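You operate a simulated robot arm through the tools that you are given. There is no shell and no other tool.

You run a simulated robot arm. Do the job below in one go: nothing can be reset, and whatever is moved stays where it is left.

## Task
Set the stroke wheel to the fill card's figure and fill the cone in the slide.
Fine: one pull of the dosing lever; draw the slide out again.

It is judged by the outcome, as a careful person would: the job done as asked, and still so three seconds after it is handed in. It fails if anything else is knocked over, pushed out of place, dropped, spilled or broken.

## Robot
A 7-joint arm with a two-finger parallel gripper, fixed in place. Base frame: the origin is at the foot of the arm, x ahead of it, y to its left, z up. Lengths are in mm, angles in degrees, forces in N, time in s.
With the tool pointing down near the work surface it reaches from about 520 to 960 mm from the base axis. Its first joint turns from -166.0 to 166.0 degrees. Payload 3.91 kg.
The TCP is the grasp point between the finger pads, 30 mm short of the fingertips. In the tool frame z runs along the fingers and y along their closing line. The gripper opens to 110 mm. The fingers are 20 mm wide and 10 mm thick; the gripper's body (48 by 112 mm) begins 55 mm behind the TCP.
Orientation is told as [roll, pitch, yaw] about the base's x, y, z axes, in that order, counted from this pose: with the fingers straight down and closing along the base's y, the tool's x points along the base's -x, its y along +y and its z along -z.

## Interface
- The arm moves only by the tool send_rows. Its argument "rows" is a list of rows, each an object of numbers (a shift or turn left out is 0, a gripper value left out holds the last): "dx", "dy", "dz": the shift along the tool's x, y, z in units of 200 mm (1.0 is 200 mm); "ax", "ay", "az": the turn, a rotation vector about the tool's x, y, z in units of 45 degrees (1.0 is 45 degrees); "jaw": the finger opening in mm, from 0 to 110. In form: [{"dx": .., "dy": .., "dz": .., "ax": .., "ay": .., "az": .., "jaw": ..}, ...]. A call has 1 to 20 rows; each row is the pose to reach, as a shift and turn from the pose commanded when the call began, along the tool's axes at that moment. A call with a number of a shift or a turn outside -1 to 1 is refused whole. Each row takes 0.2 s and may step no farther than 50 mm and 8.6 degrees from the row before; otherwise, or with a gripper value out of range, the whole call is refused. Where a pose cannot be reached the arm comes as near as it can. A force on the tool above 60 N (or 10 N above the force at the start of the call, whichever is more), or a blocked arm, ends the call early, and 0.2 s more pass. Each finger travels about 72 mm/s and halts on what it meets, pressing with about 38 N; the grip force reading is that of the motor and also rises with nothing between the fingers. The clock runs only during rows and for 0.2 s after the last one: add rows that repeat a pose to give the fingers time. The reply holds the time, the measured pose of the TCP, the force on the tool along the base axes, the opening and the grip force, in the units named above and with some noise, with the torque about the TCP (base axes, N m) and any sound that the robot's microphone picked up.
- Cameras (640 x 400 px; columns grow to the right, rows downward): "scene" is fixed at [58.9, -654.5, 1593.8]; the picture's right is [0.50, -0.87, 0.00], its down [-0.51, -0.29, -0.81] and it looks along [0.70, 0.40, -0.59] (base axes); focal length 316 px, centre (320, 200). "wrist" rides on the gripper at [72, 17, -103] in the tool frame; the picture's right is [-0.23, 0.97, 0.00], its down [-0.76, -0.18, -0.62] and it looks along [-0.61, -0.14, 0.78] (tool axes); focal length 222 px, centre (320, 200). There is no depth. A picture from a camera that has moved, and an enlarged one, comes with that camera's place and axes in the base frame and with its lens. The place of the scene camera against the robot may be out by one fixed shift of up to 12 mm in any direction.
- camera(camera): a new picture of that camera. It takes no simulated time.
- lift_body(by): slides the trunk up (or, below 0, down) by that many mm; the arm rides with it, the base frame stays. It gives what a move gives, with no picture.
- enlarge(camera, box): a new picture of the part [left, top, right, bottom] of that camera's present view, enlarged. It takes no simulated time.
- job_done(): hands the job in; it is judged then, once.

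Nothing tells you positions but the pictures and the camera data. Unless the task says otherwise, let go and move clear before handing in.

The tools are called after ">>>" as a command line: name --argument value ..., lists and objects as JSON in quotes. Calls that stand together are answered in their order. send_rows: Moves the arm, as the interface text tells. Its arguments: {"type":"object","properties":{"rows":{"type":"array","items":{"type":"object","properties":{"dx":{"type":"number"},"dy":{"type":"number"},"dz":{"type":"number"},"ax":{"type":"number"},"ay":{"type":"number"},"az":{"type":"number"},"jaw":{"type":"number"}}}}},"required":["rows"]} The other tools are called the same way: lift_body (by) slides the trunk up or down; camera (camera) takes a picture; enlarge (camera, box) takes an enlarged picture of a part of a camera's view; job_done () hands the job in.

At the start:

```text
t: 0.0
tcp_pos: [446.2, -269.8, 1280.5]
tool_rot: [-0.1, 0.0, -0.1]
wrist_force: [-0.8, 0.4, -0.8]
moment: [0.0, -0.05, -0.02]
grip_width: 109.9
finger_force: 0.1
trunk travel left (down, up): [-625.0, 57.0]
```

scene: 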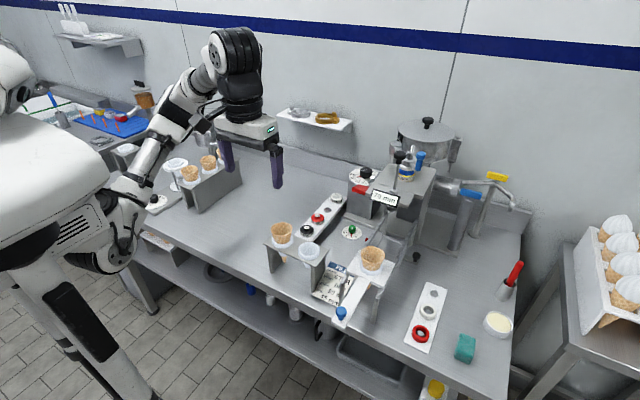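
wrist: 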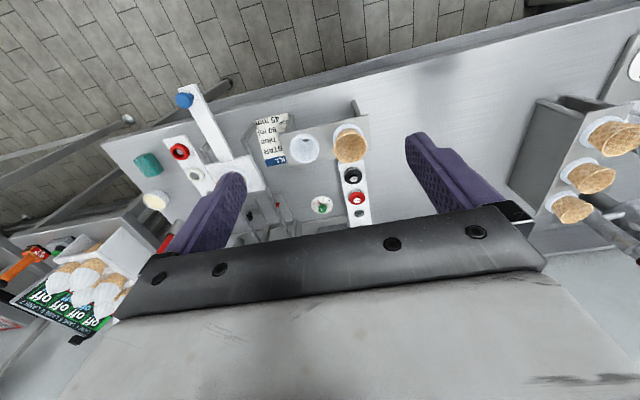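

I see a workbench with a dosing machine, a slide holding a cone, a fill card, and several other fixtures. I'll look closely first before moving.

>>> enlarge --camera "scene" --box '[260, 220, 420, 320]'

>>> enlarge --camera "scene" --box '[330, 110, 530, 235]'

>>> enlarge --camera "scene" --box '[380, 240, 540, 340]'

>>> enlarge --camera "wrist" --box '[120, 80, 400, 255]'

```text
4.00 times, centred on (340, 270) of scene
camera zoom: at [58.9, -654.5, 1593.8], right [0.5, -0.87, 0.0], down [-0.51, -0.29, -0.81], along [0.7, 0.4, -0.59], focal length 1262 px, centre (240, -80)
```

zoom: 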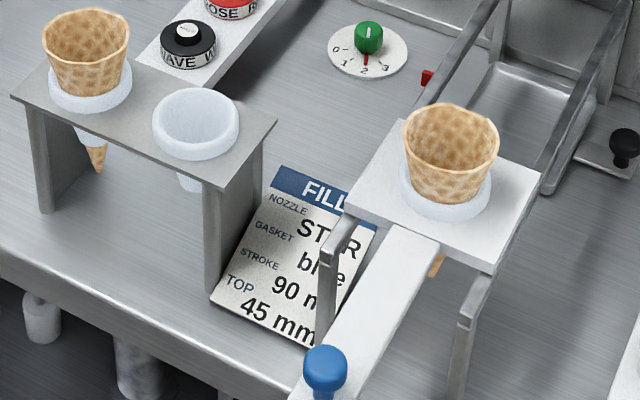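

```text
3.20 times, centred on (430, 172) of scene
camera zoom: at [58.9, -654.5, 1593.8], right [0.5, -0.87, 0.0], down [-0.51, -0.29, -0.81], along [0.7, 0.4, -0.59], focal length 1010 px, centre (-32, 288)
```

zoom: 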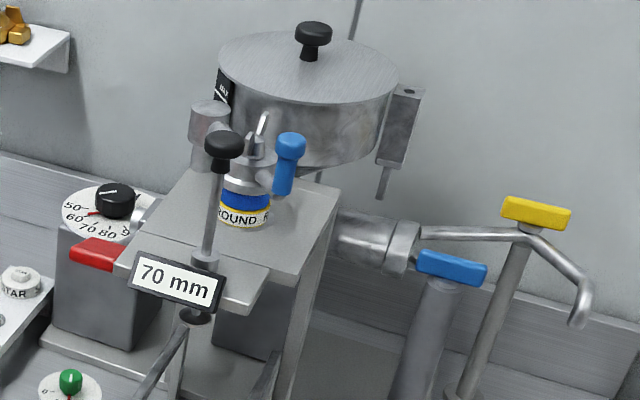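

```text
4.00 times, centred on (460, 290) of scene
camera zoom: at [58.9, -654.5, 1593.8], right [0.5, -0.87, 0.0], down [-0.51, -0.29, -0.81], along [0.7, 0.4, -0.59], focal length 1262 px, centre (-240, -160)
```

zoom: 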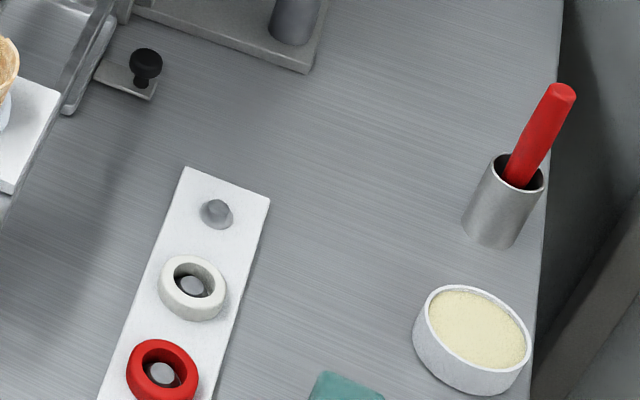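

```text
2.29 times, centred on (260, 168) of wrist
camera zoom: at [374.4, -252.9, 1383.1], right [0.23, 0.97, 0.0], down [0.76, -0.18, 0.62], along [0.61, -0.14, -0.78], focal length 508 px, centre (457, 274)
```

zoom: 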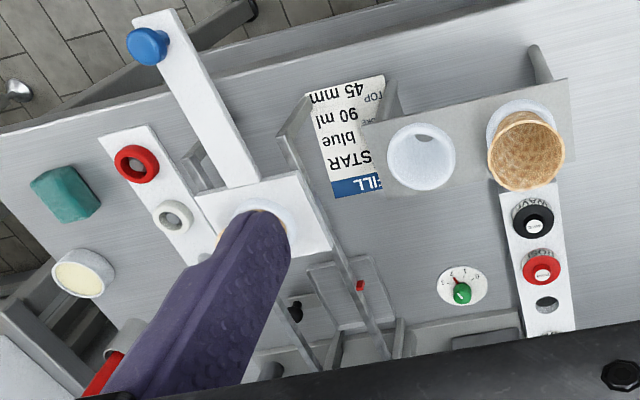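

The card reads NOZZLE STAR, GASKET blue, STROKE 90 ml, TOP 45 mm; the job only asks for the stroke and fill. I'll zoom in on the machine's parts to understand wheel, lever and slide.

>>> enlarge --camera "scene" --box '[340, 160, 404, 200]'

>>> enlarge --camera "scene" --box '[384, 140, 448, 180]'

>>> enlarge --camera "scene" --box '[370, 180, 434, 220]'

>>> enlarge --camera "scene" --box '[330, 210, 426, 270]'

```text
10.00 times, centred on (372, 180) of scene
camera zoom: at [58.9, -654.5, 1593.8], right [0.5, -0.87, 0.0], down [-0.51, -0.29, -0.81], along [0.7, 0.4, -0.59], focal length 3156 px, centre (-200, 400)
```

zoom: 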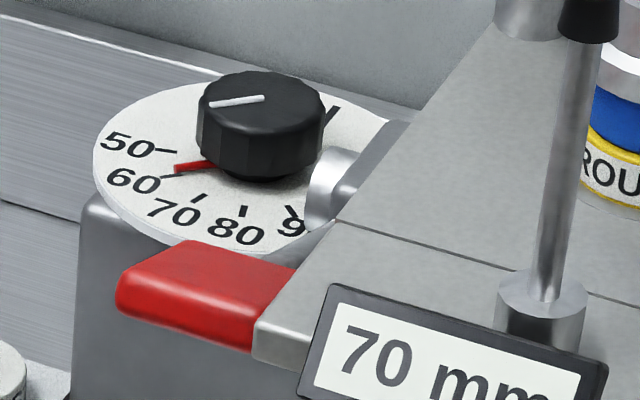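

```text
10.00 times, centred on (416, 160) of scene
camera zoom: at [58.9, -654.5, 1593.8], right [0.5, -0.87, 0.0], down [-0.51, -0.29, -0.81], along [0.7, 0.4, -0.59], focal length 3156 px, centre (-640, 600)
```

zoom: 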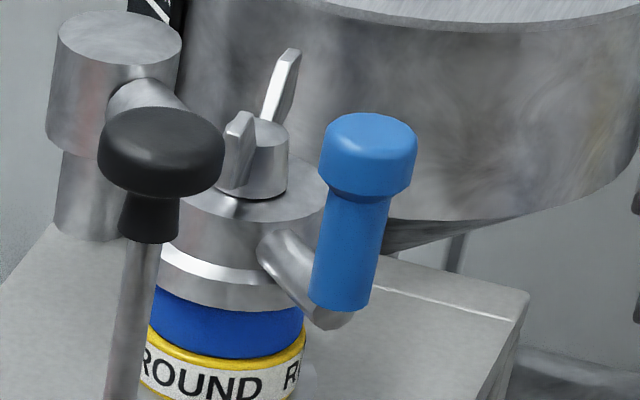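

```text
10.00 times, centred on (402, 200) of scene
camera zoom: at [58.9, -654.5, 1593.8], right [0.5, -0.87, 0.0], down [-0.51, -0.29, -0.81], along [0.7, 0.4, -0.59], focal length 3156 px, centre (-500, 200)
```

zoom: 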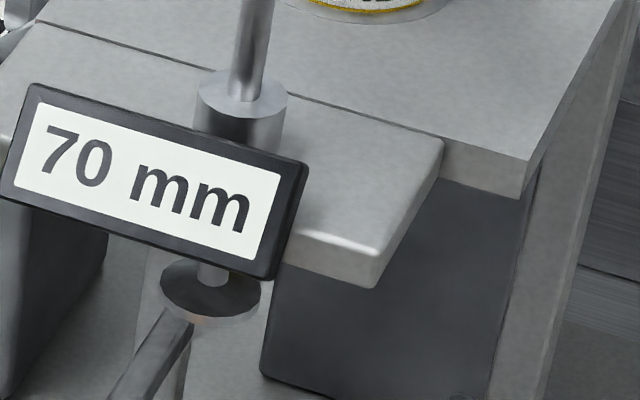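

```text
6.67 times, centred on (378, 240) of scene
camera zoom: at [58.9, -654.5, 1593.8], right [0.5, -0.87, 0.0], down [-0.51, -0.29, -0.81], along [0.7, 0.4, -0.59], focal length 2104 px, centre (-67, -67)
```

zoom: 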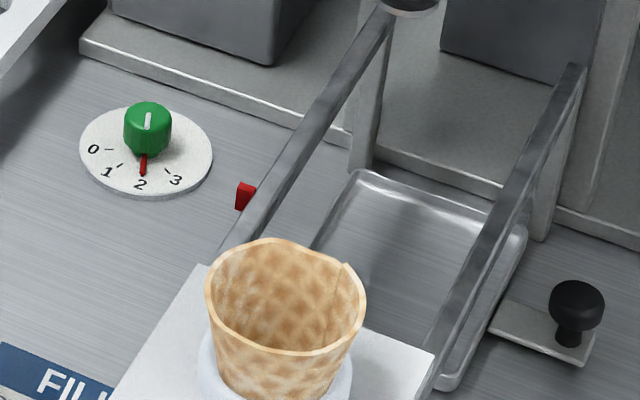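

Pointer on the stroke wheel now sits near 57; machine head has a rod with black knob, a red bar and a blue handle. I'll shift the arm at height toward the right to see the machine with the wrist camera.

>>> send_rows --rows '[{"dy": -0.2, "dz": -0.05}, {"dy": -0.4, "dz": -0.1}, {"dy": -0.6, "dz": -0.15}]'

>>> camera --camera "wrist"

>>> camera --camera "scene"

```text
t: 0.8
tcp_pos: [446.4, -389.4, 1290.5]
tool_rot: [-0.3, 0.1, 0.0]
wrist_force: [-0.3, -0.5, -0.2]
moment: [0.01, 0.0, -0.01]
grip_width: 109.9
finger_force: 0.1
out of reach, approached as far as the arm can: row 2, 3
trunk travel left (down, up): [-625.0, 57.0]
```

```text
taken
camera wrist: at [374.3, -371.2, 1393.9], right [0.23, 0.97, -0.01], down [0.76, -0.17, 0.62], along [0.61, -0.15, -0.78], focal length 222 px, centre (320, 200)
```

wrist: 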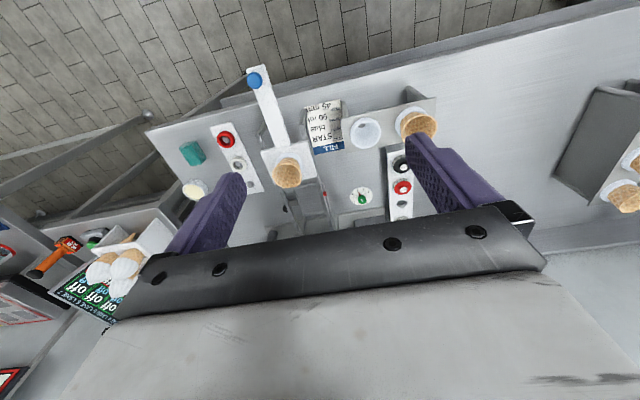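

```text
taken
```

scene: 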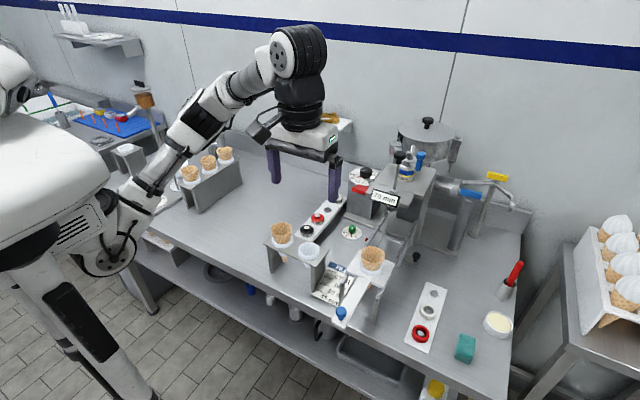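

The arm is near its upper reach here. I'll tilt the gripper so the wrist camera looks further forward at the machine.

>>> send_rows --rows '[{"dz": 0.1, "ay": -0.18}, {"dz": 0.1, "ay": -0.36}, {"dz": 0.1, "ay": -0.54}, {"dz": 0.1, "ay": -0.7}]'

>>> camera --camera "wrist"

```text
t: 1.8
tcp_pos: [464.9, -390.8, 1233.1]
tool_rot: [-0.5, -31.3, 0.0]
wrist_force: [1.0, 0.1, 1.1]
moment: [0.02, 0.0, -0.03]
grip_width: 110.1
finger_force: 0.1
out of reach, approached as far as the arm can: row 2, 3, 4
trunk travel left (down, up): [-625.0, 57.0]
```

```text
taken
camera wrist: at [349.7, -373.1, 1284.0], right [0.2, 0.97, 0.11], down [0.32, -0.17, 0.93], along [0.92, -0.15, -0.35], focal length 222 px, centre (320, 200)
```

wrist: 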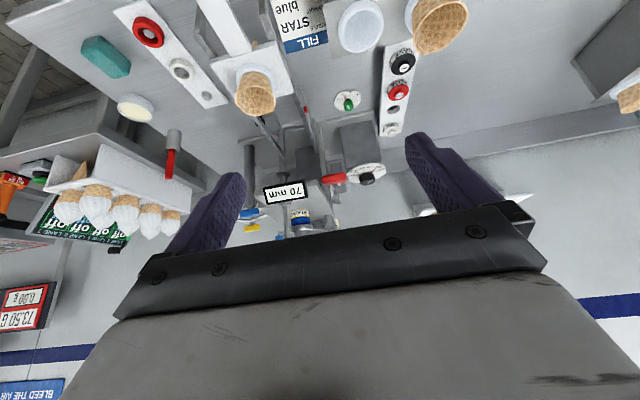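

I now see the machine from the front and some signs on the side wall that may matter ("BLEED THE AIR", a scale display). I'll zoom in on these.

>>> enlarge --camera "wrist" --box '[0, 270, 128, 400]'

>>> enlarge --camera "wrist" --box '[0, 200, 160, 300]'

>>> enlarge --camera "wrist" --box '[225, 140, 417, 260]'

```text
3.08 times, centred on (64, 335) of wrist
camera zoom: at [349.7, -373.1, 1284.0], right [0.2, 0.97, 0.11], down [0.32, -0.17, 0.93], along [0.92, -0.15, -0.35], focal length 684 px, centre (1108, -215)
```

zoom: 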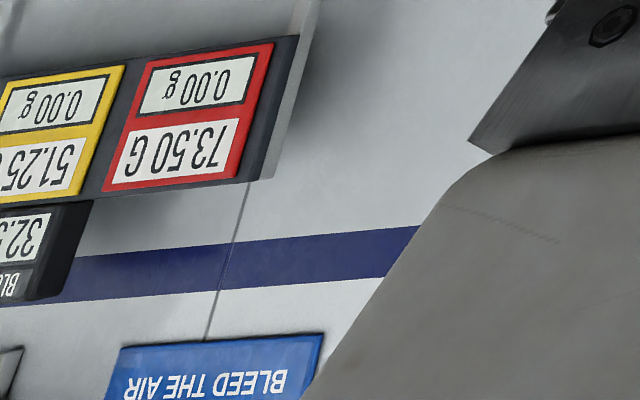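

```text
4.00 times, centred on (80, 250) of wrist
camera zoom: at [349.7, -373.1, 1284.0], right [0.2, 0.97, 0.11], down [0.32, -0.17, 0.93], along [0.92, -0.15, -0.35], focal length 888 px, centre (1280, 0)
```

zoom: 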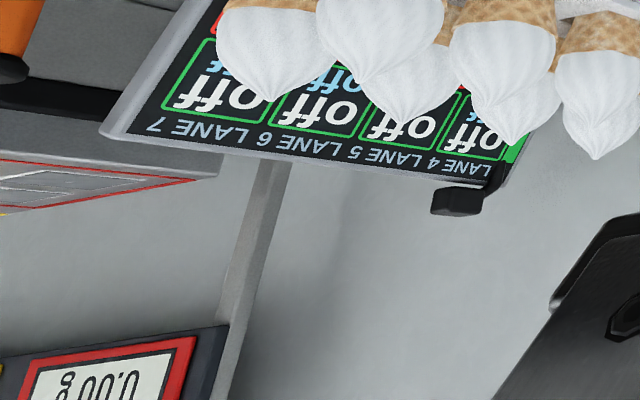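

```text
3.33 times, centred on (321, 200) of wrist
camera zoom: at [349.7, -373.1, 1284.0], right [0.2, 0.97, 0.11], down [0.32, -0.17, 0.93], along [0.92, -0.15, -0.35], focal length 740 px, centre (317, 200)
```

zoom: 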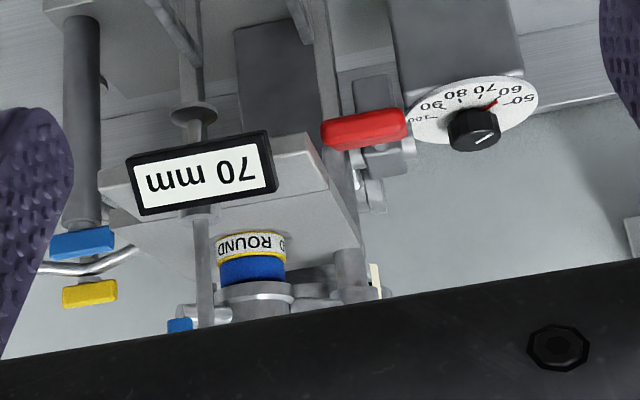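

Triangulating: machine platform is around x 680–900, y −480, z≈1110, wheel about (957, −327, 1015), slide knob near (421, −498, 1000). I'd like to read the wall sign and see the machine from another angle, so I'll yaw the camera to the right.

>>> send_rows --rows '[{"ax": 0.09, "az": 0.15}, {"ax": 0.18, "az": 0.3}, {"ax": 0.27, "az": 0.45}, {"ax": 0.36, "az": 0.6}, {"ax": 0.45, "az": 0.75}]'

>>> camera --camera "wrist"

>>> camera --camera "scene"

```text
t: 3.0
tcp_pos: [465.6, -389.3, 1236.3]
tool_rot: [0.3, -31.4, -39.8]
wrist_force: [-0.3, -0.2, 0.0]
moment: [-0.01, -0.01, -0.01]
grip_width: 110.0
finger_force: 0.1
trunk travel left (down, up): [-625.0, 57.0]
```

```text
taken
camera wrist: at [386.8, -303.0, 1285.9], right [0.77, 0.63, 0.12], down [0.13, -0.35, 0.93], along [0.63, -0.7, -0.35], focal length 222 px, centre (320, 200)
```

wrist: 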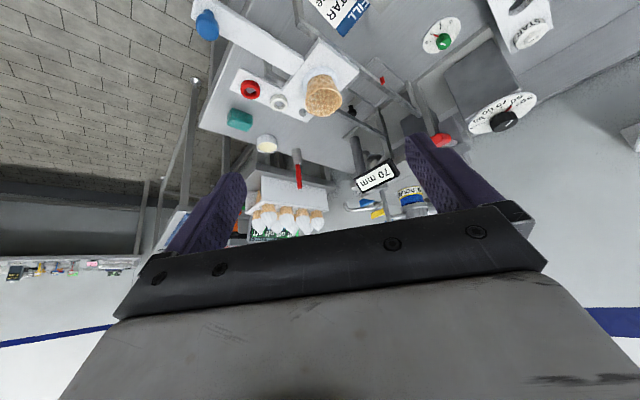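

```text
taken
```

scene: 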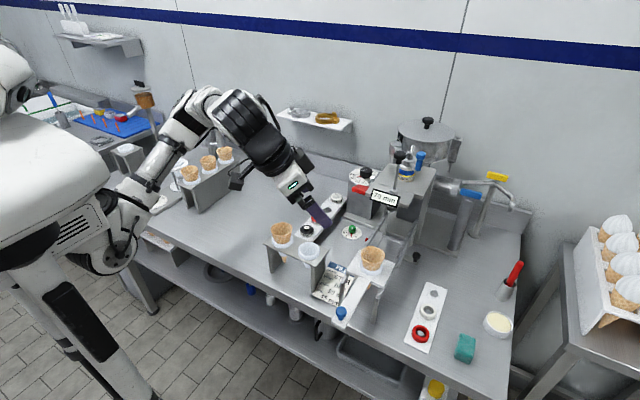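

I'll turn back and tilt further up so the wall sign is fully in view.

>>> send_rows --rows '[{"ax": -0.09, "az": -0.15}, {"ax": -0.18, "az": -0.3}, {"ax": -0.27, "az": -0.45}, {"ax": -0.36, "az": -0.6}, {"ax": -0.42, "az": -0.7}]'

>>> send_rows --rows '[{"ay": -0.18, "dz": -0.05}, {"ay": -0.36, "dz": -0.1}, {"ay": -0.5, "dz": -0.15}]'

>>> camera --camera "wrist"

```text
t: 4.2
tcp_pos: [465.9, -388.9, 1235.7]
tool_rot: [0.1, -31.5, -2.5]
wrist_force: [0.0, 1.1, -0.4]
moment: [0.0, 0.04, 0.04]
grip_width: 110.1
finger_force: 0.0
trunk travel left (down, up): [-625.0, 57.0]
```

```text
t: 5.0
tcp_pos: [504.1, -395.6, 1217.9]
tool_rot: [-0.9, -53.7, -2.7]
wrist_force: [0.4, -0.6, 0.5]
moment: [-0.01, -0.01, -0.02]
grip_width: 109.9
finger_force: 0.0
out of reach, approached as far as the arm can: row 1, 2, 3
trunk travel left (down, up): [-625.0, 57.0]
```

```text
taken
camera wrist: at [378.8, -370.6, 1219.5], right [0.19, 0.97, 0.17], down [-0.06, -0.16, 0.98], along [0.98, -0.2, 0.03], focal length 222 px, centre (320, 200)
```

wrist: 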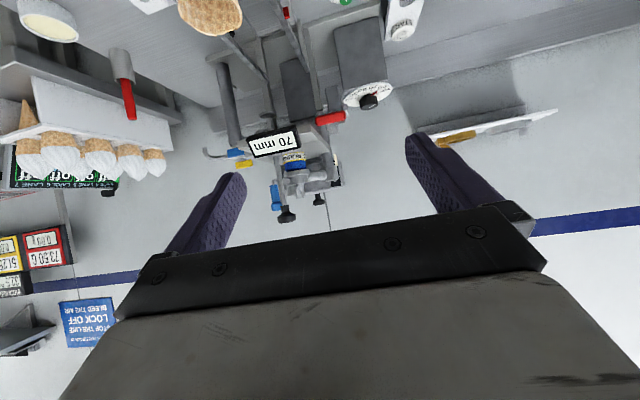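

>>> enlarge --camera "wrist" --box '[40, 280, 136, 360]'

>>> enlarge --camera "wrist" --box '[200, 60, 400, 235]'

>>> enlarge --camera "wrist" --box '[230, 120, 350, 230]'

>>> enlarge --camera "wrist" --box '[310, 50, 430, 130]'

```text
5.00 times, centred on (88, 320) of wrist
camera zoom: at [378.8, -370.6, 1219.5], right [0.19, 0.97, 0.17], down [-0.06, -0.16, 0.98], along [0.98, -0.2, 0.03], focal length 1111 px, centre (1480, -400)
```

zoom: 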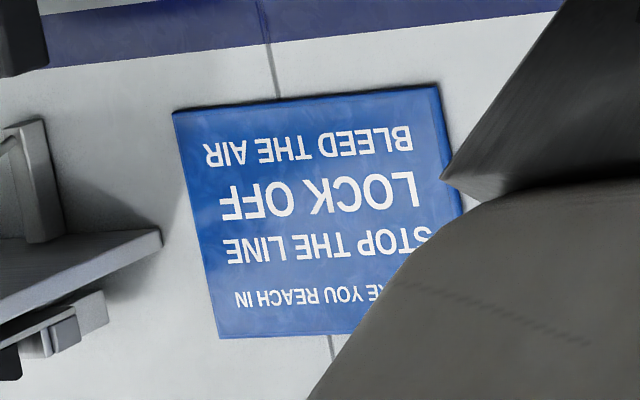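

```text
2.29 times, centred on (300, 148) of wrist
camera zoom: at [378.8, -370.6, 1219.5], right [0.19, 0.97, 0.17], down [-0.06, -0.16, 0.98], along [0.98, -0.2, 0.03], focal length 508 px, centre (366, 320)
```

zoom: 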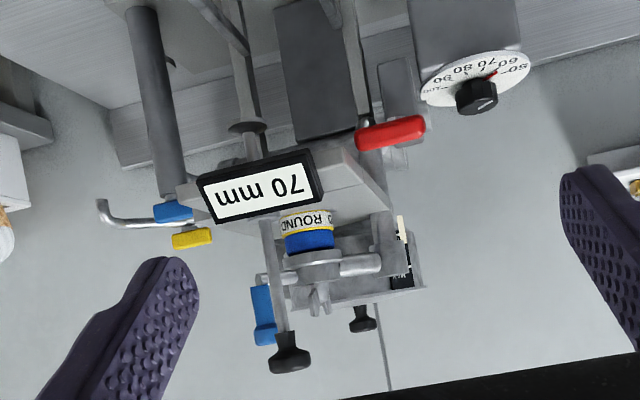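

```text
3.64 times, centred on (290, 175) of wrist
camera zoom: at [378.8, -370.6, 1219.5], right [0.19, 0.97, 0.17], down [-0.06, -0.16, 0.98], along [0.98, -0.2, 0.03], focal length 808 px, centre (429, 291)
```

zoom: 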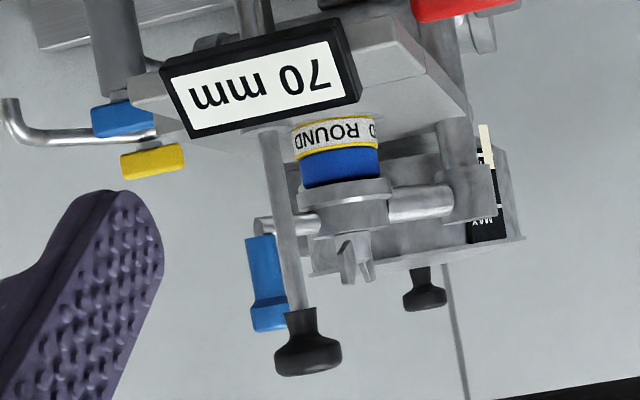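

```text
5.00 times, centred on (370, 90) of wrist
camera zoom: at [378.8, -370.6, 1219.5], right [0.19, 0.97, 0.17], down [-0.06, -0.16, 0.98], along [0.98, -0.2, 0.03], focal length 1111 px, centre (70, 750)
```

zoom: 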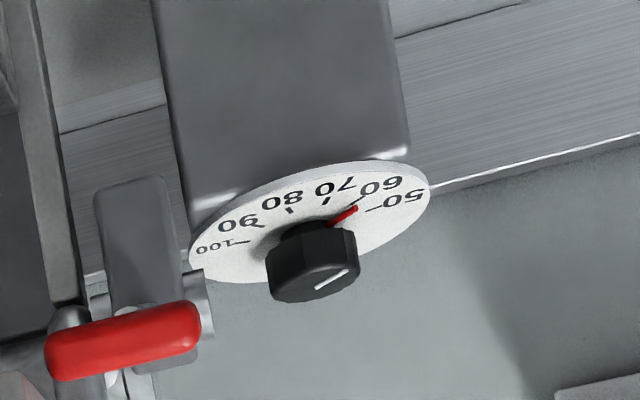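

The sign is a general safety notice for another line. I take the red bar to be the likely dosing lever on the machine's left side; I'll swing the camera to view it from the left.

>>> send_rows --rows '[{"ay": 0.18, "dy": 0.2}, {"ay": 0.36, "dy": 0.4}, {"ay": 0.54, "dy": 0.6}, {"ay": 0.6, "dy": 0.8}, {"ay": 0.6, "dy": 0.95}]'

```text
t: 6.2
tcp_pos: [512.9, -205.5, 1218.4]
tool_rot: [0.0, -27.0, -2.7]
wrist_force: [0.0, 1.0, 0.2]
moment: [-0.01, -0.02, -0.02]
grip_width: 110.1
finger_force: 0.0
trunk travel left (down, up): [-625.0, 57.0]
```

>>> send_rows --rows '[{"ax": 0.082, "az": 0.16, "dx": -0.09, "dz": 0.045}, {"ax": 0.163, "az": 0.32, "dx": -0.18, "dz": 0.09}, {"ax": 0.245, "az": 0.48, "dx": -0.27, "dz": 0.135}, {"ax": 0.327, "az": 0.64, "dx": -0.36, "dz": 0.18}, {"ax": 0.41, "az": 0.8, "dx": -0.45, "dz": 0.225}, {"ax": 0.49, "az": 0.96, "dx": -0.535, "dz": 0.27}]'

>>> camera --camera "wrist"

```text
t: 7.6
tcp_pos: [635.2, -210.8, 1214.8]
tool_rot: [-0.1, -27.0, -51.1]
wrist_force: [0.1, 0.6, 0.3]
moment: [0.01, -0.01, -0.01]
grip_width: 109.9
finger_force: 0.1
trunk travel left (down, up): [-625.0, 57.0]
```

```text
taken
camera wrist: at [579.5, -114.0, 1274.0], right [0.89, 0.45, 0.1], down [0.11, -0.42, 0.9], along [0.45, -0.79, -0.42], focal length 222 px, centre (320, 200)
```

wrist: 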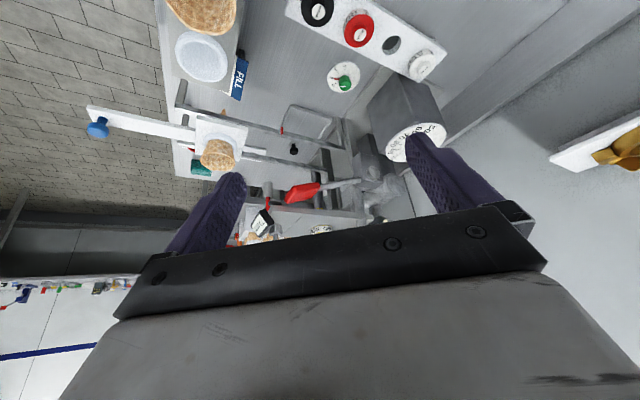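

The red handle is clearly a lever arm pivoting further back on the machine. I'll zoom in.

>>> enlarge --camera "wrist" --box '[235, 120, 435, 245]'

>>> enlarge --camera "wrist" --box '[160, 90, 360, 215]'

```text
3.20 times, centred on (335, 182) of wrist
camera zoom: at [579.5, -114.0, 1274.0], right [0.89, 0.45, 0.1], down [0.11, -0.42, 0.9], along [0.45, -0.79, -0.42], focal length 711 px, centre (272, 256)
```

zoom: 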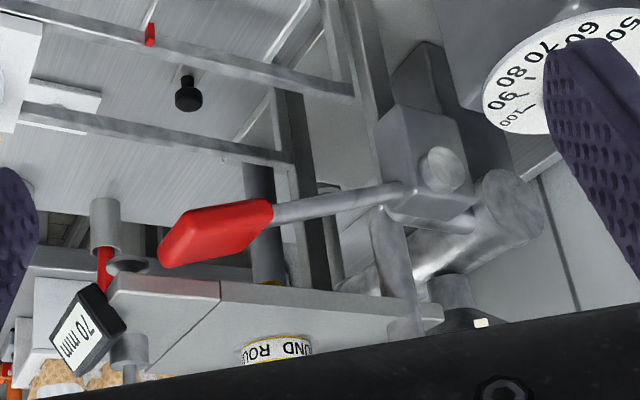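

```text
3.20 times, centred on (260, 152) of wrist
camera zoom: at [579.5, -114.0, 1274.0], right [0.89, 0.45, 0.1], down [0.11, -0.42, 0.9], along [0.45, -0.79, -0.42], focal length 711 px, centre (512, 352)
```

zoom: 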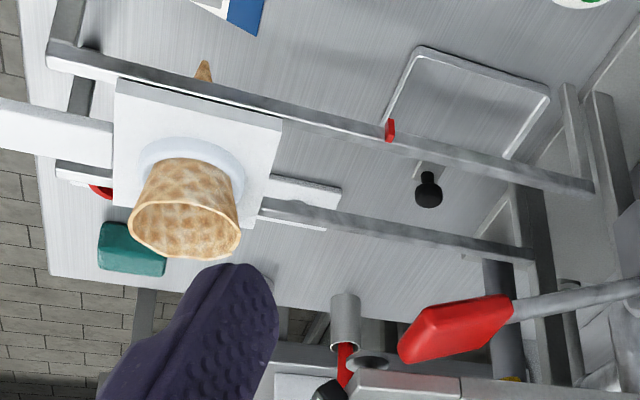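

The red handle is the dosing lever, pivoting about a horizontal axis on the machine's left side. Next I'll move closer to get a good view of the stroke wheel.

>>> send_rows --rows '[{"dx": -0.08, "dy": 0.17, "dz": 0.098}, {"dx": -0.165, "dy": 0.345, "dz": 0.196}, {"dx": -0.247, "dy": 0.518, "dz": 0.294}]'

>>> camera --camera "wrist"

>>> enlarge --camera "wrist" --box '[300, 90, 440, 180]'

```text
t: 8.4
tcp_pos: [760.5, -200.7, 1183.6]
tool_rot: [0.1, -27.1, -51.1]
wrist_force: [-0.9, 0.0, 0.2]
moment: [-0.04, 0.02, 0.01]
grip_width: 110.0
finger_force: 0.0
trunk travel left (down, up): [-625.0, 57.0]
```

```text
taken
camera wrist: at [703.4, -104.4, 1242.5], right [0.89, 0.45, 0.1], down [0.11, -0.42, 0.9], along [0.45, -0.79, -0.42], focal length 222 px, centre (320, 200)
```

wrist: 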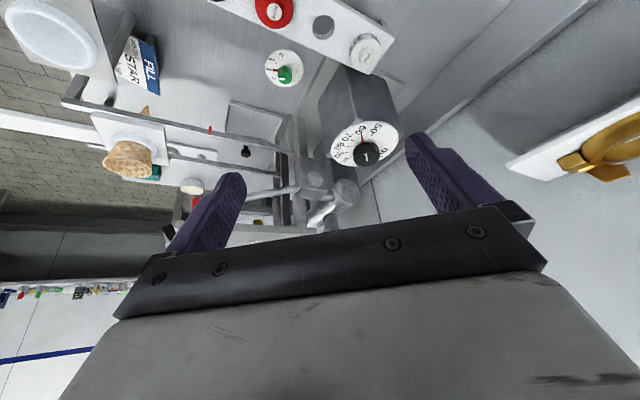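

```text
4.44 times, centred on (370, 135) of wrist
camera zoom: at [703.4, -104.4, 1242.5], right [0.89, 0.45, 0.1], down [0.11, -0.42, 0.9], along [0.45, -0.79, -0.42], focal length 987 px, centre (98, 489)
```

zoom: 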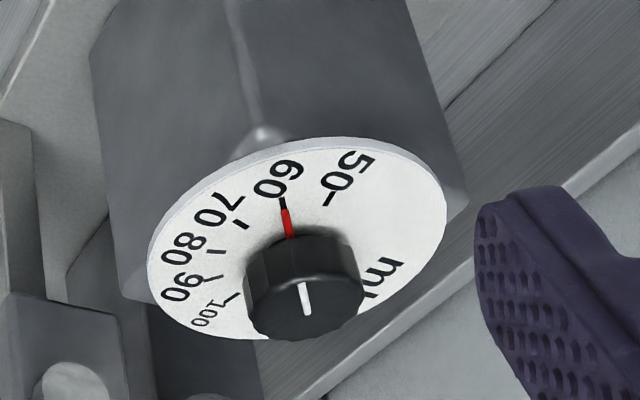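

The pointer is on 60, and the dial runs 30° per 10 ml (50 at azimuth 105°, 100 at 255°), so it needs a 90° counter‑clockwise turn to 90. I'll check the surroundings of the wheel before approaching.

>>> enlarge --camera "scene" --box '[270, 90, 390, 200]'

>>> enlarge --camera "wrist" --box '[250, 130, 400, 240]'

```text
3.64 times, centred on (330, 145) of scene
camera zoom: at [58.9, -654.5, 1593.8], right [0.5, -0.87, 0.0], down [-0.51, -0.29, -0.81], along [0.7, 0.4, -0.59], focal length 1148 px, centre (284, 400)
```

zoom: 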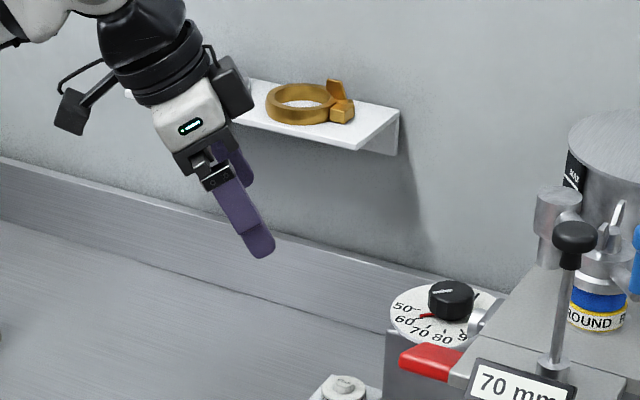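

```text
3.64 times, centred on (325, 185) of wrist
camera zoom: at [703.4, -104.4, 1242.5], right [0.89, 0.45, 0.1], down [0.11, -0.42, 0.9], along [0.45, -0.79, -0.42], focal length 808 px, centre (302, 254)
```

zoom: 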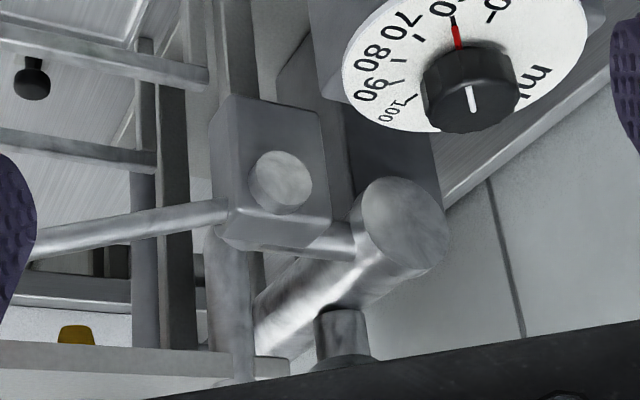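

The horizontal cylinder end is near (938, −405, 1058), leaving room around the wheel. I'll move to a pre-grasp above the wheel with the tool leaning back toward the robot.

>>> send_rows --rows '[{"dx": -0.16, "dy": 0.079, "dz": 0.118, "ax": 0.032, "ay": 0.028, "az": 0.07, "jaw": 80}, {"dx": -0.322, "dy": 0.157, "dz": 0.236, "ax": 0.065, "ay": 0.057, "az": 0.141, "jaw": 80}, {"dx": -0.482, "dy": 0.236, "dz": 0.354, "ax": 0.097, "ay": 0.085, "az": 0.212, "jaw": 80}, {"dx": -0.643, "dy": 0.3145, "dz": 0.4716, "ax": 0.129, "ay": 0.113, "az": 0.282, "jaw": 80}]'

>>> camera --camera "wrist"

>>> camera --camera "scene"

```text
t: 9.4
tcp_pos: [798.7, -222.3, 1179.0]
tool_rot: [0.1, -25.8, -54.6]
wrist_force: [0.4, 0.0, 0.7]
moment: [0.01, -0.03, -0.01]
grip_width: 80.1
finger_force: 0.1
out of reach, approached as far as the arm can: row 2, 3, 4
trunk travel left (down, up): [-625.0, 57.0]
```

```text
taken
camera wrist: at [748.1, -122.9, 1240.8], right [0.91, 0.4, 0.1], down [0.09, -0.44, 0.89], along [0.4, -0.8, -0.44], focal length 222 px, centre (320, 200)
```

wrist: 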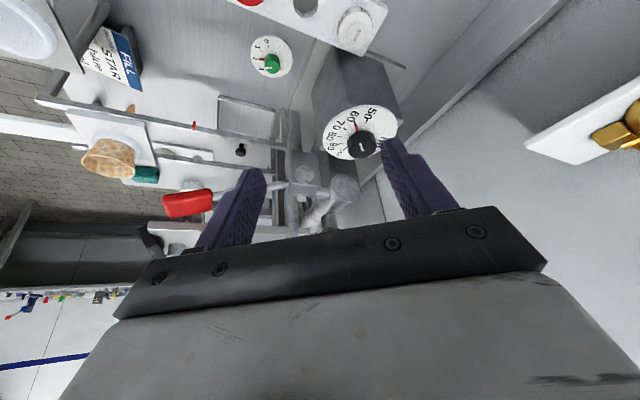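

```text
taken
```

scene: 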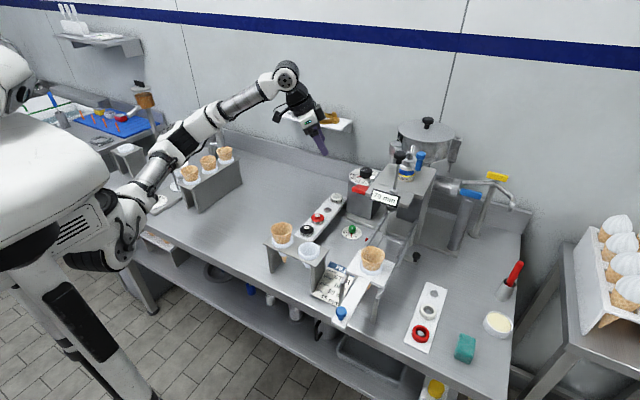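

The arm can't extend that far at this trunk height. I'll raise the trunk to gain reach and retry in smaller moves.

>>> lift_body --by 55

```text
t: 10.4
tcp_pos: [798.8, -221.2, 1234.2]
tool_rot: [0.1, -25.8, -54.6]
wrist_force: [0.5, -0.5, 0.1]
moment: [-0.01, 0.0, 0.04]
grip_width: 80.0
finger_force: 0.1
trunk travel left (down, up): [-680.0, 2.0]
```

>>> send_rows --rows '[{"dx": -0.075, "dy": 0.054, "dz": 0.2}, {"dx": -0.15, "dy": 0.108, "dz": 0.4}, {"dx": -0.225, "dy": 0.162, "dz": 0.6}, {"dx": -0.299, "dy": 0.216, "dz": 0.8}]'

>>> camera --camera "wrist"

```text
t: 11.4
tcp_pos: [831.0, -272.3, 1052.0]
tool_rot: [-0.1, -25.4, -54.5]
wrist_force: [1.5, 0.2, -1.0]
moment: [-0.02, 0.12, -0.1]
grip_width: 80.3
finger_force: 0.0
out of reach, approached as far as the arm can: row 1, 2, 3, 4
trunk travel left (down, up): [-680.0, 2.0]
```

```text
taken
camera wrist: at [781.8, -173.1, 1113.1], right [0.91, 0.4, 0.1], down [0.1, -0.44, 0.89], along [0.4, -0.8, -0.44], focal length 222 px, centre (320, 200)
```

wrist: 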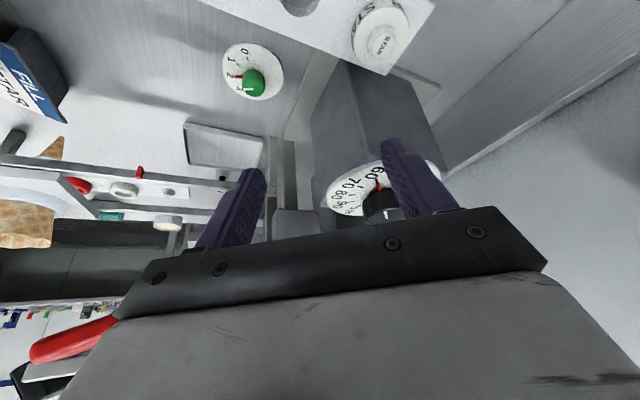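

That pose is at the edge of reach and came out lower than commanded, but nothing was touched. Let me look at the arm's posture.

>>> camera --camera "scene"

>>> enlarge --camera "scene" --box '[0, 50, 340, 300]'

```text
taken
```

scene: 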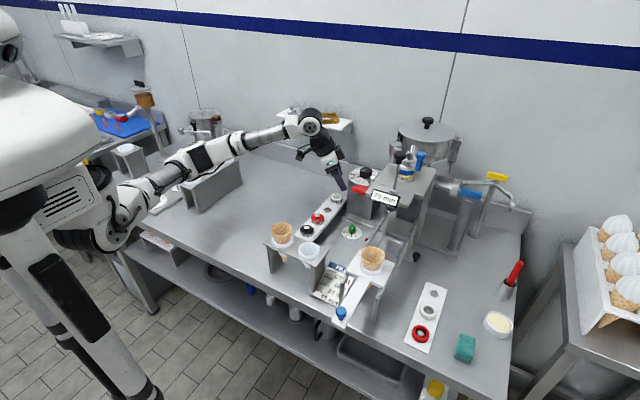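

```text
1.60 times, centred on (170, 175) of scene
camera zoom: at [58.9, -654.5, 1593.8], right [0.5, -0.87, 0.0], down [-0.51, -0.29, -0.81], along [0.7, 0.4, -0.59], focal length 505 px, centre (560, 240)
```

zoom: 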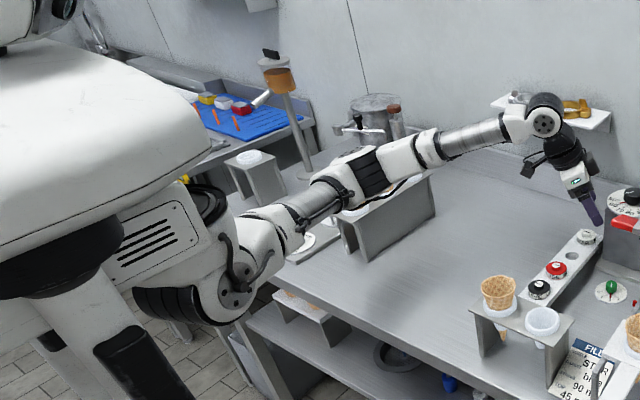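

The arm isn't at full stretch; the sideways, steep tool pose is what limits it. I'll back off, then turn the tool to point more radially and lean it about 45°.

>>> send_rows --rows '[{"dz": -0.22}, {"dz": -0.44}, {"dz": -0.5, "ax": -0.089, "ay": -0.084, "az": -0.126}, {"dz": -0.5, "ax": -0.178, "ay": -0.169, "az": -0.252}, {"dz": -0.5, "ax": -0.266, "ay": -0.253, "az": -0.378}, {"dz": -0.5, "ax": -0.355, "ay": -0.338, "az": -0.504}, {"dz": -0.5, "ax": -0.444, "ay": -0.422, "az": -0.63}]'

>>> camera --camera "wrist"

```text
t: 13.0
tcp_pos: [809.9, -233.3, 1147.3]
tool_rot: [-0.3, -45.3, -19.7]
wrist_force: [-0.6, 0.0, -0.7]
moment: [0.0, 0.0, -0.01]
grip_width: 80.1
finger_force: 0.1
trunk travel left (down, up): [-680.0, 2.0]
```

```text
taken
camera wrist: at [697.8, -174.5, 1169.0], right [0.48, 0.86, 0.16], down [0.03, -0.2, 0.98], along [0.88, -0.47, -0.12], focal length 222 px, centre (320, 200)
```

wrist: 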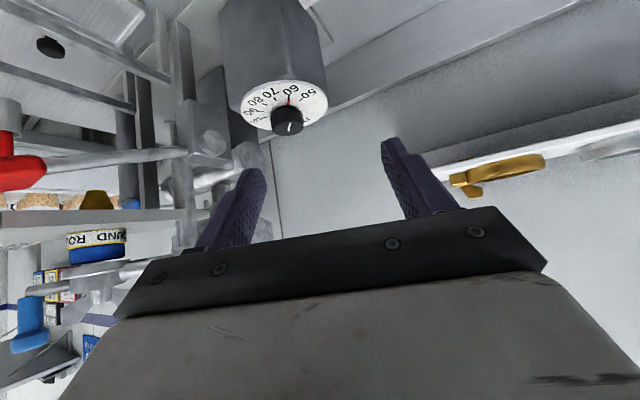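

Good, this leaning pose is reachable and the wheel is well in view. I'll zoom to refine the wheel's location.

>>> enlarge --camera "wrist" --box '[230, 60, 350, 140]'

```text
5.00 times, centred on (290, 100) of wrist
camera zoom: at [697.8, -174.5, 1169.0], right [0.48, 0.86, 0.16], down [0.03, -0.2, 0.98], along [0.88, -0.47, -0.12], focal length 1111 px, centre (470, 700)
```

zoom: 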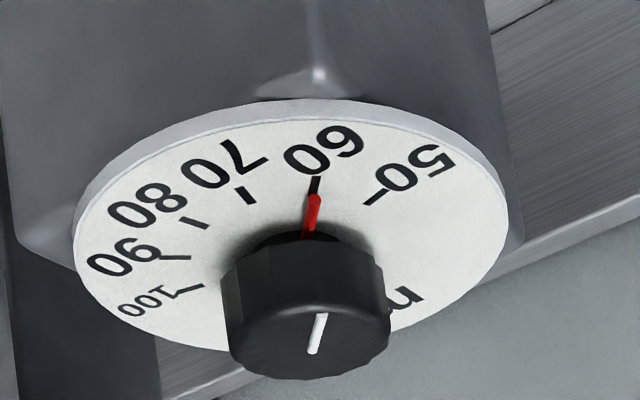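

Refined: wheel axis about (930, −328), dial at z≈1013, knob top z≈1037, knob ≈42 mm across. I'll move to a pre-grasp with yaw −70°, lean 40°.

>>> send_rows --rows '[{"dx": -0.029, "dy": -0.002, "dz": 0.078, "ax": 0.108, "ay": 0.016, "az": 0.117}, {"dx": -0.058, "dy": -0.003, "dz": 0.157, "ax": 0.217, "ay": 0.031, "az": 0.235}, {"dx": -0.087, "dy": -0.005, "dz": 0.235, "ax": 0.325, "ay": 0.047, "az": 0.352}, {"dx": -0.116, "dy": -0.006, "dz": 0.313, "ax": 0.433, "ay": 0.063, "az": 0.47}]'

>>> camera --camera "wrist"

```text
t: 14.0
tcp_pos: [864.4, -253.7, 1120.8]
tool_rot: [0.5, -42.3, -49.2]
wrist_force: [-0.7, 0.2, 0.3]
moment: [-0.01, -0.01, 0.02]
grip_width: 79.8
finger_force: 0.0
trunk travel left (down, up): [-680.0, 2.0]
```

```text
taken
camera wrist: at [798.0, -150.7, 1148.1], right [0.84, 0.51, 0.16], down [-0.04, -0.23, 0.97], along [0.54, -0.83, -0.17], focal length 222 px, centre (320, 200)
```

wrist: 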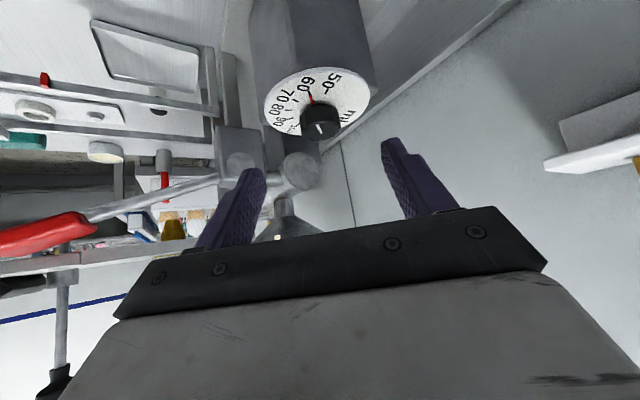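

>>> send_rows --rows '[{"dx": -0.028, "dy": 0.038, "dz": 0.075, "ax": 0.101, "ay": 0.017, "az": 0.116}, {"dx": -0.056, "dy": 0.075, "dz": 0.149, "ax": 0.203, "ay": 0.034, "az": 0.233}, {"dx": -0.084, "dy": 0.113, "dz": 0.224, "ax": 0.304, "ay": 0.051, "az": 0.349}]'

>>> camera --camera "wrist"

```text
t: 14.8
tcp_pos: [865.4, -253.3, 1121.2]
tool_rot: [0.6, -42.2, -49.2]
wrist_force: [-0.3, 0.3, 0.4]
moment: [0.0, 0.02, -0.02]
grip_width: 80.0
finger_force: 0.1
out of reach, approached as far as the arm can: row 1, 2, 3
trunk travel left (down, up): [-680.0, 2.0]
```

```text
taken
camera wrist: at [797.5, -150.7, 1148.6], right [0.84, 0.51, 0.16], down [-0.05, -0.23, 0.97], along [0.54, -0.83, -0.17], focal length 222 px, centre (320, 200)
```

wrist: 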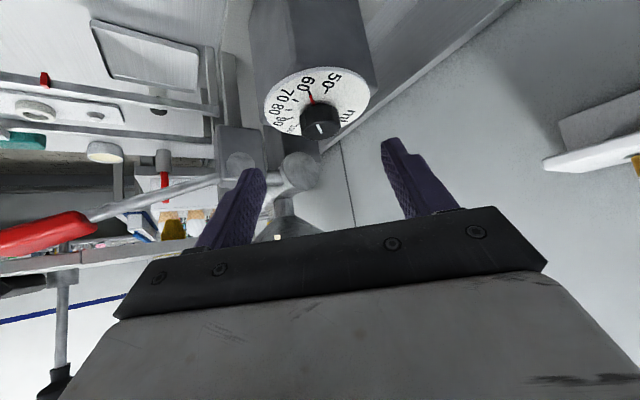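

It's at the arm's limit with a steep tool. A flatter lean (about 60°) lowers the wrist and should reach further, and the fingers can still hold the vertical knob sides.

>>> send_rows --rows '[{"ay": -0.13, "dx": 0.01, "dz": 0.04}, {"ay": -0.26, "dx": 0.03, "dz": 0.12}, {"ay": -0.396, "dx": 0.06, "dy": 0.006, "dz": 0.254}]'

>>> camera --camera "wrist"

```text
t: 15.6
tcp_pos: [882.8, -272.6, 1076.6]
tool_rot: [0.9, -60.3, -49.6]
wrist_force: [-0.2, -0.1, 0.7]
moment: [0.02, 0.01, 0.0]
grip_width: 79.7
finger_force: 0.0
trunk travel left (down, up): [-680.0, 2.0]
```

```text
taken
camera wrist: at [812.3, -166.8, 1064.4], right [0.81, 0.56, 0.2], down [-0.25, 0.0, 0.97], along [0.54, -0.83, 0.14], focal length 222 px, centre (320, 200)
```

wrist: 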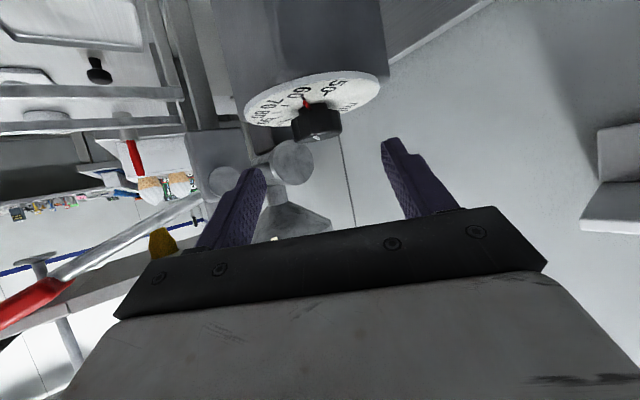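

Reached. Now I zoom in to align the fingers with the knob.

>>> enlarge --camera "wrist" --box '[230, 60, 390, 160]'

```text
4.00 times, centred on (310, 110) of wrist
camera zoom: at [812.3, -166.8, 1064.4], right [0.81, 0.56, 0.2], down [-0.25, 0.0, 0.97], along [0.54, -0.83, 0.14], focal length 888 px, centre (360, 560)
```

zoom: 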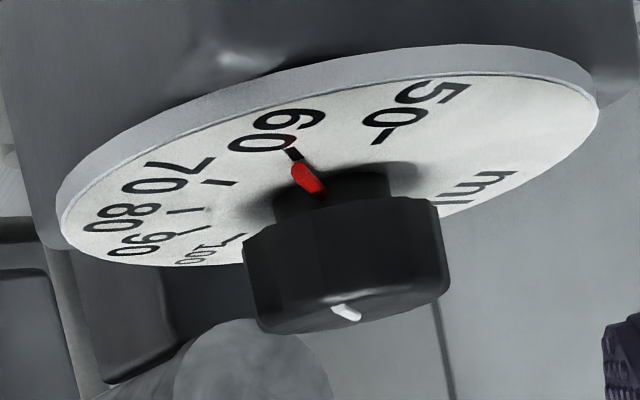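

Knob axis confirmed at about (931, −329.5), gripping body z 1020–1038. I'll slide in around the knob with the jaws open at 80.

>>> send_rows --rows '[{"dx": 0.001, "dy": -0.003, "dz": 0.11}, {"dx": 0.003, "dy": -0.005, "dz": 0.22}, {"dx": 0.004, "dy": -0.008, "dz": 0.332}]'

>>> camera --camera "wrist"

>>> enlarge --camera "scene" --box '[310, 120, 410, 200]'

```text
t: 16.4
tcp_pos: [918.7, -317.1, 1042.9]
tool_rot: [0.9, -60.2, -49.6]
wrist_force: [-0.6, 0.8, -0.6]
moment: [0.0, -0.01, 0.0]
grip_width: 80.3
finger_force: 0.0
trunk travel left (down, up): [-680.0, 2.0]
```

```text
taken
camera wrist: at [849.7, -211.8, 1031.0], right [0.81, 0.56, 0.2], down [-0.25, 0.0, 0.97], along [0.54, -0.83, 0.14], focal length 222 px, centre (320, 200)
```

wrist: 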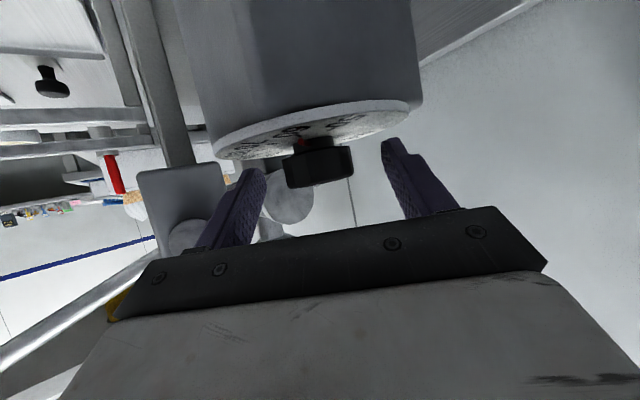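

```text
5.00 times, centred on (360, 160) of scene
camera zoom: at [58.9, -654.5, 1593.8], right [0.5, -0.87, 0.0], down [-0.51, -0.29, -0.81], along [0.7, 0.4, -0.59], focal length 1578 px, centre (120, 400)
```

zoom: 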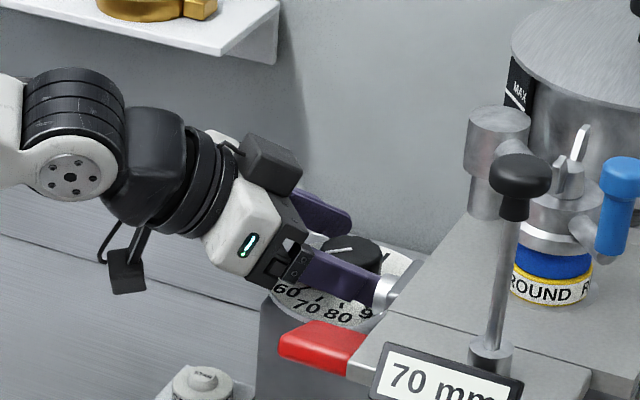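

The fingers straddle the knob nicely. Closing now.

>>> send_rows --rows '[{"jaw": 30}, {"jaw": 30}, {"jaw": 30}]'

>>> camera --camera "wrist"

```text
t: 17.2
tcp_pos: [918.0, -316.9, 1043.9]
tool_rot: [1.0, -60.3, -49.5]
wrist_force: [2.0, -2.5, 0.1]
moment: [-0.01, -0.1, -0.01]
grip_width: 41.1
finger_force: 45.1
trunk travel left (down, up): [-680.0, 2.0]
```

```text
taken
camera wrist: at [849.4, -212.0, 1031.3], right [0.81, 0.56, 0.2], down [-0.25, 0.0, 0.97], along [0.54, -0.83, 0.14], focal length 222 px, centre (320, 200)
```

wrist: 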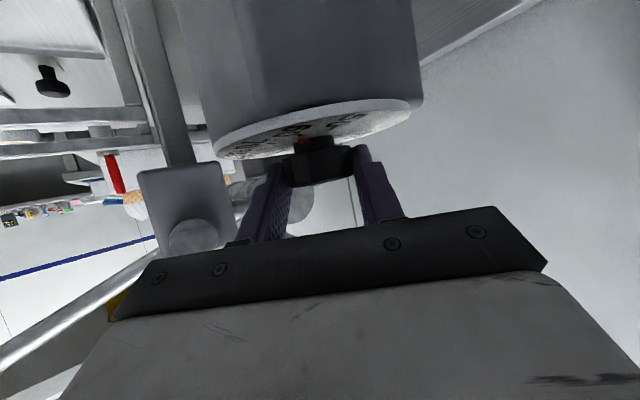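

Gripped (41 mm, little side force). Turning the wheel about its axis by the first ~30°.

>>> send_rows --rows '[{"dx": -0.0007, "dy": -0.0113, "dz": 0.0011, "ax": -0.1428, "ay": 0.0014, "az": -0.0815, "jaw": 30}, {"dx": -0.0022, "dy": -0.0222, "dz": 0.0035, "ax": -0.2847, "ay": 0.0029, "az": -0.1624, "jaw": 30}, {"dx": -0.0043, "dy": -0.0327, "dz": 0.007, "ax": -0.4266, "ay": 0.0043, "az": -0.2433, "jaw": 30}, {"dx": -0.0071, "dy": -0.0427, "dz": 0.0118, "ax": -0.5694, "ay": 0.0057, "az": -0.3248, "jaw": 30}]'

>>> camera --camera "wrist"

>>> enlarge --camera "scene" --box '[310, 120, 410, 200]'

```text
t: 18.2
tcp_pos: [915.2, -323.0, 1042.9]
tool_rot: [1.2, -60.2, -19.9]
wrist_force: [8.2, 0.0, 3.5]
moment: [0.23, 0.44, -0.02]
grip_width: 41.0
finger_force: 45.0
trunk travel left (down, up): [-680.0, 2.0]
```

```text
taken
camera wrist: at [802.4, -266.4, 1031.7], right [0.42, 0.88, 0.21], down [-0.21, -0.12, 0.97], along [0.88, -0.45, 0.14], focal length 222 px, centre (320, 200)
```

wrist: 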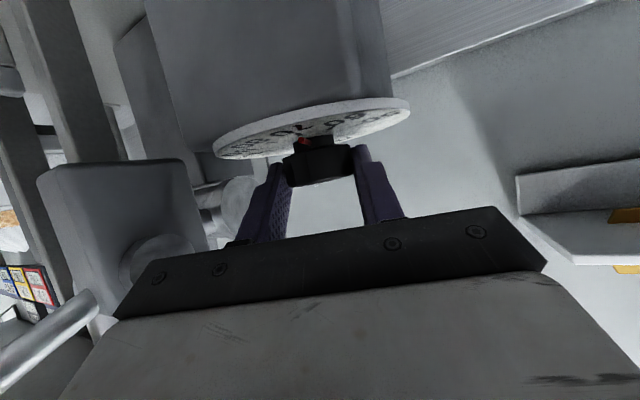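

```text
5.00 times, centred on (360, 160) of scene
camera zoom: at [58.9, -654.5, 1593.8], right [0.5, -0.87, 0.0], down [-0.51, -0.29, -0.81], along [0.7, 0.4, -0.59], focal length 1578 px, centre (120, 400)
```

zoom: 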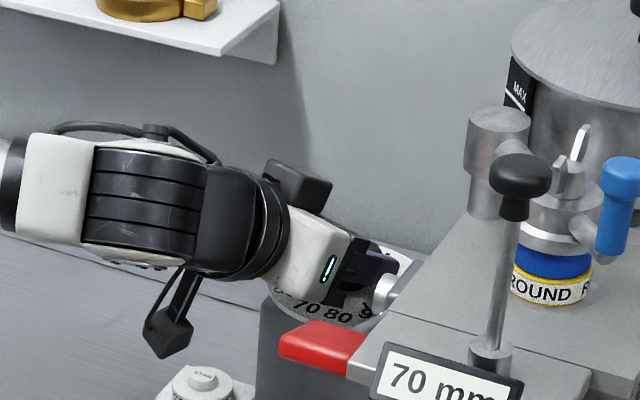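

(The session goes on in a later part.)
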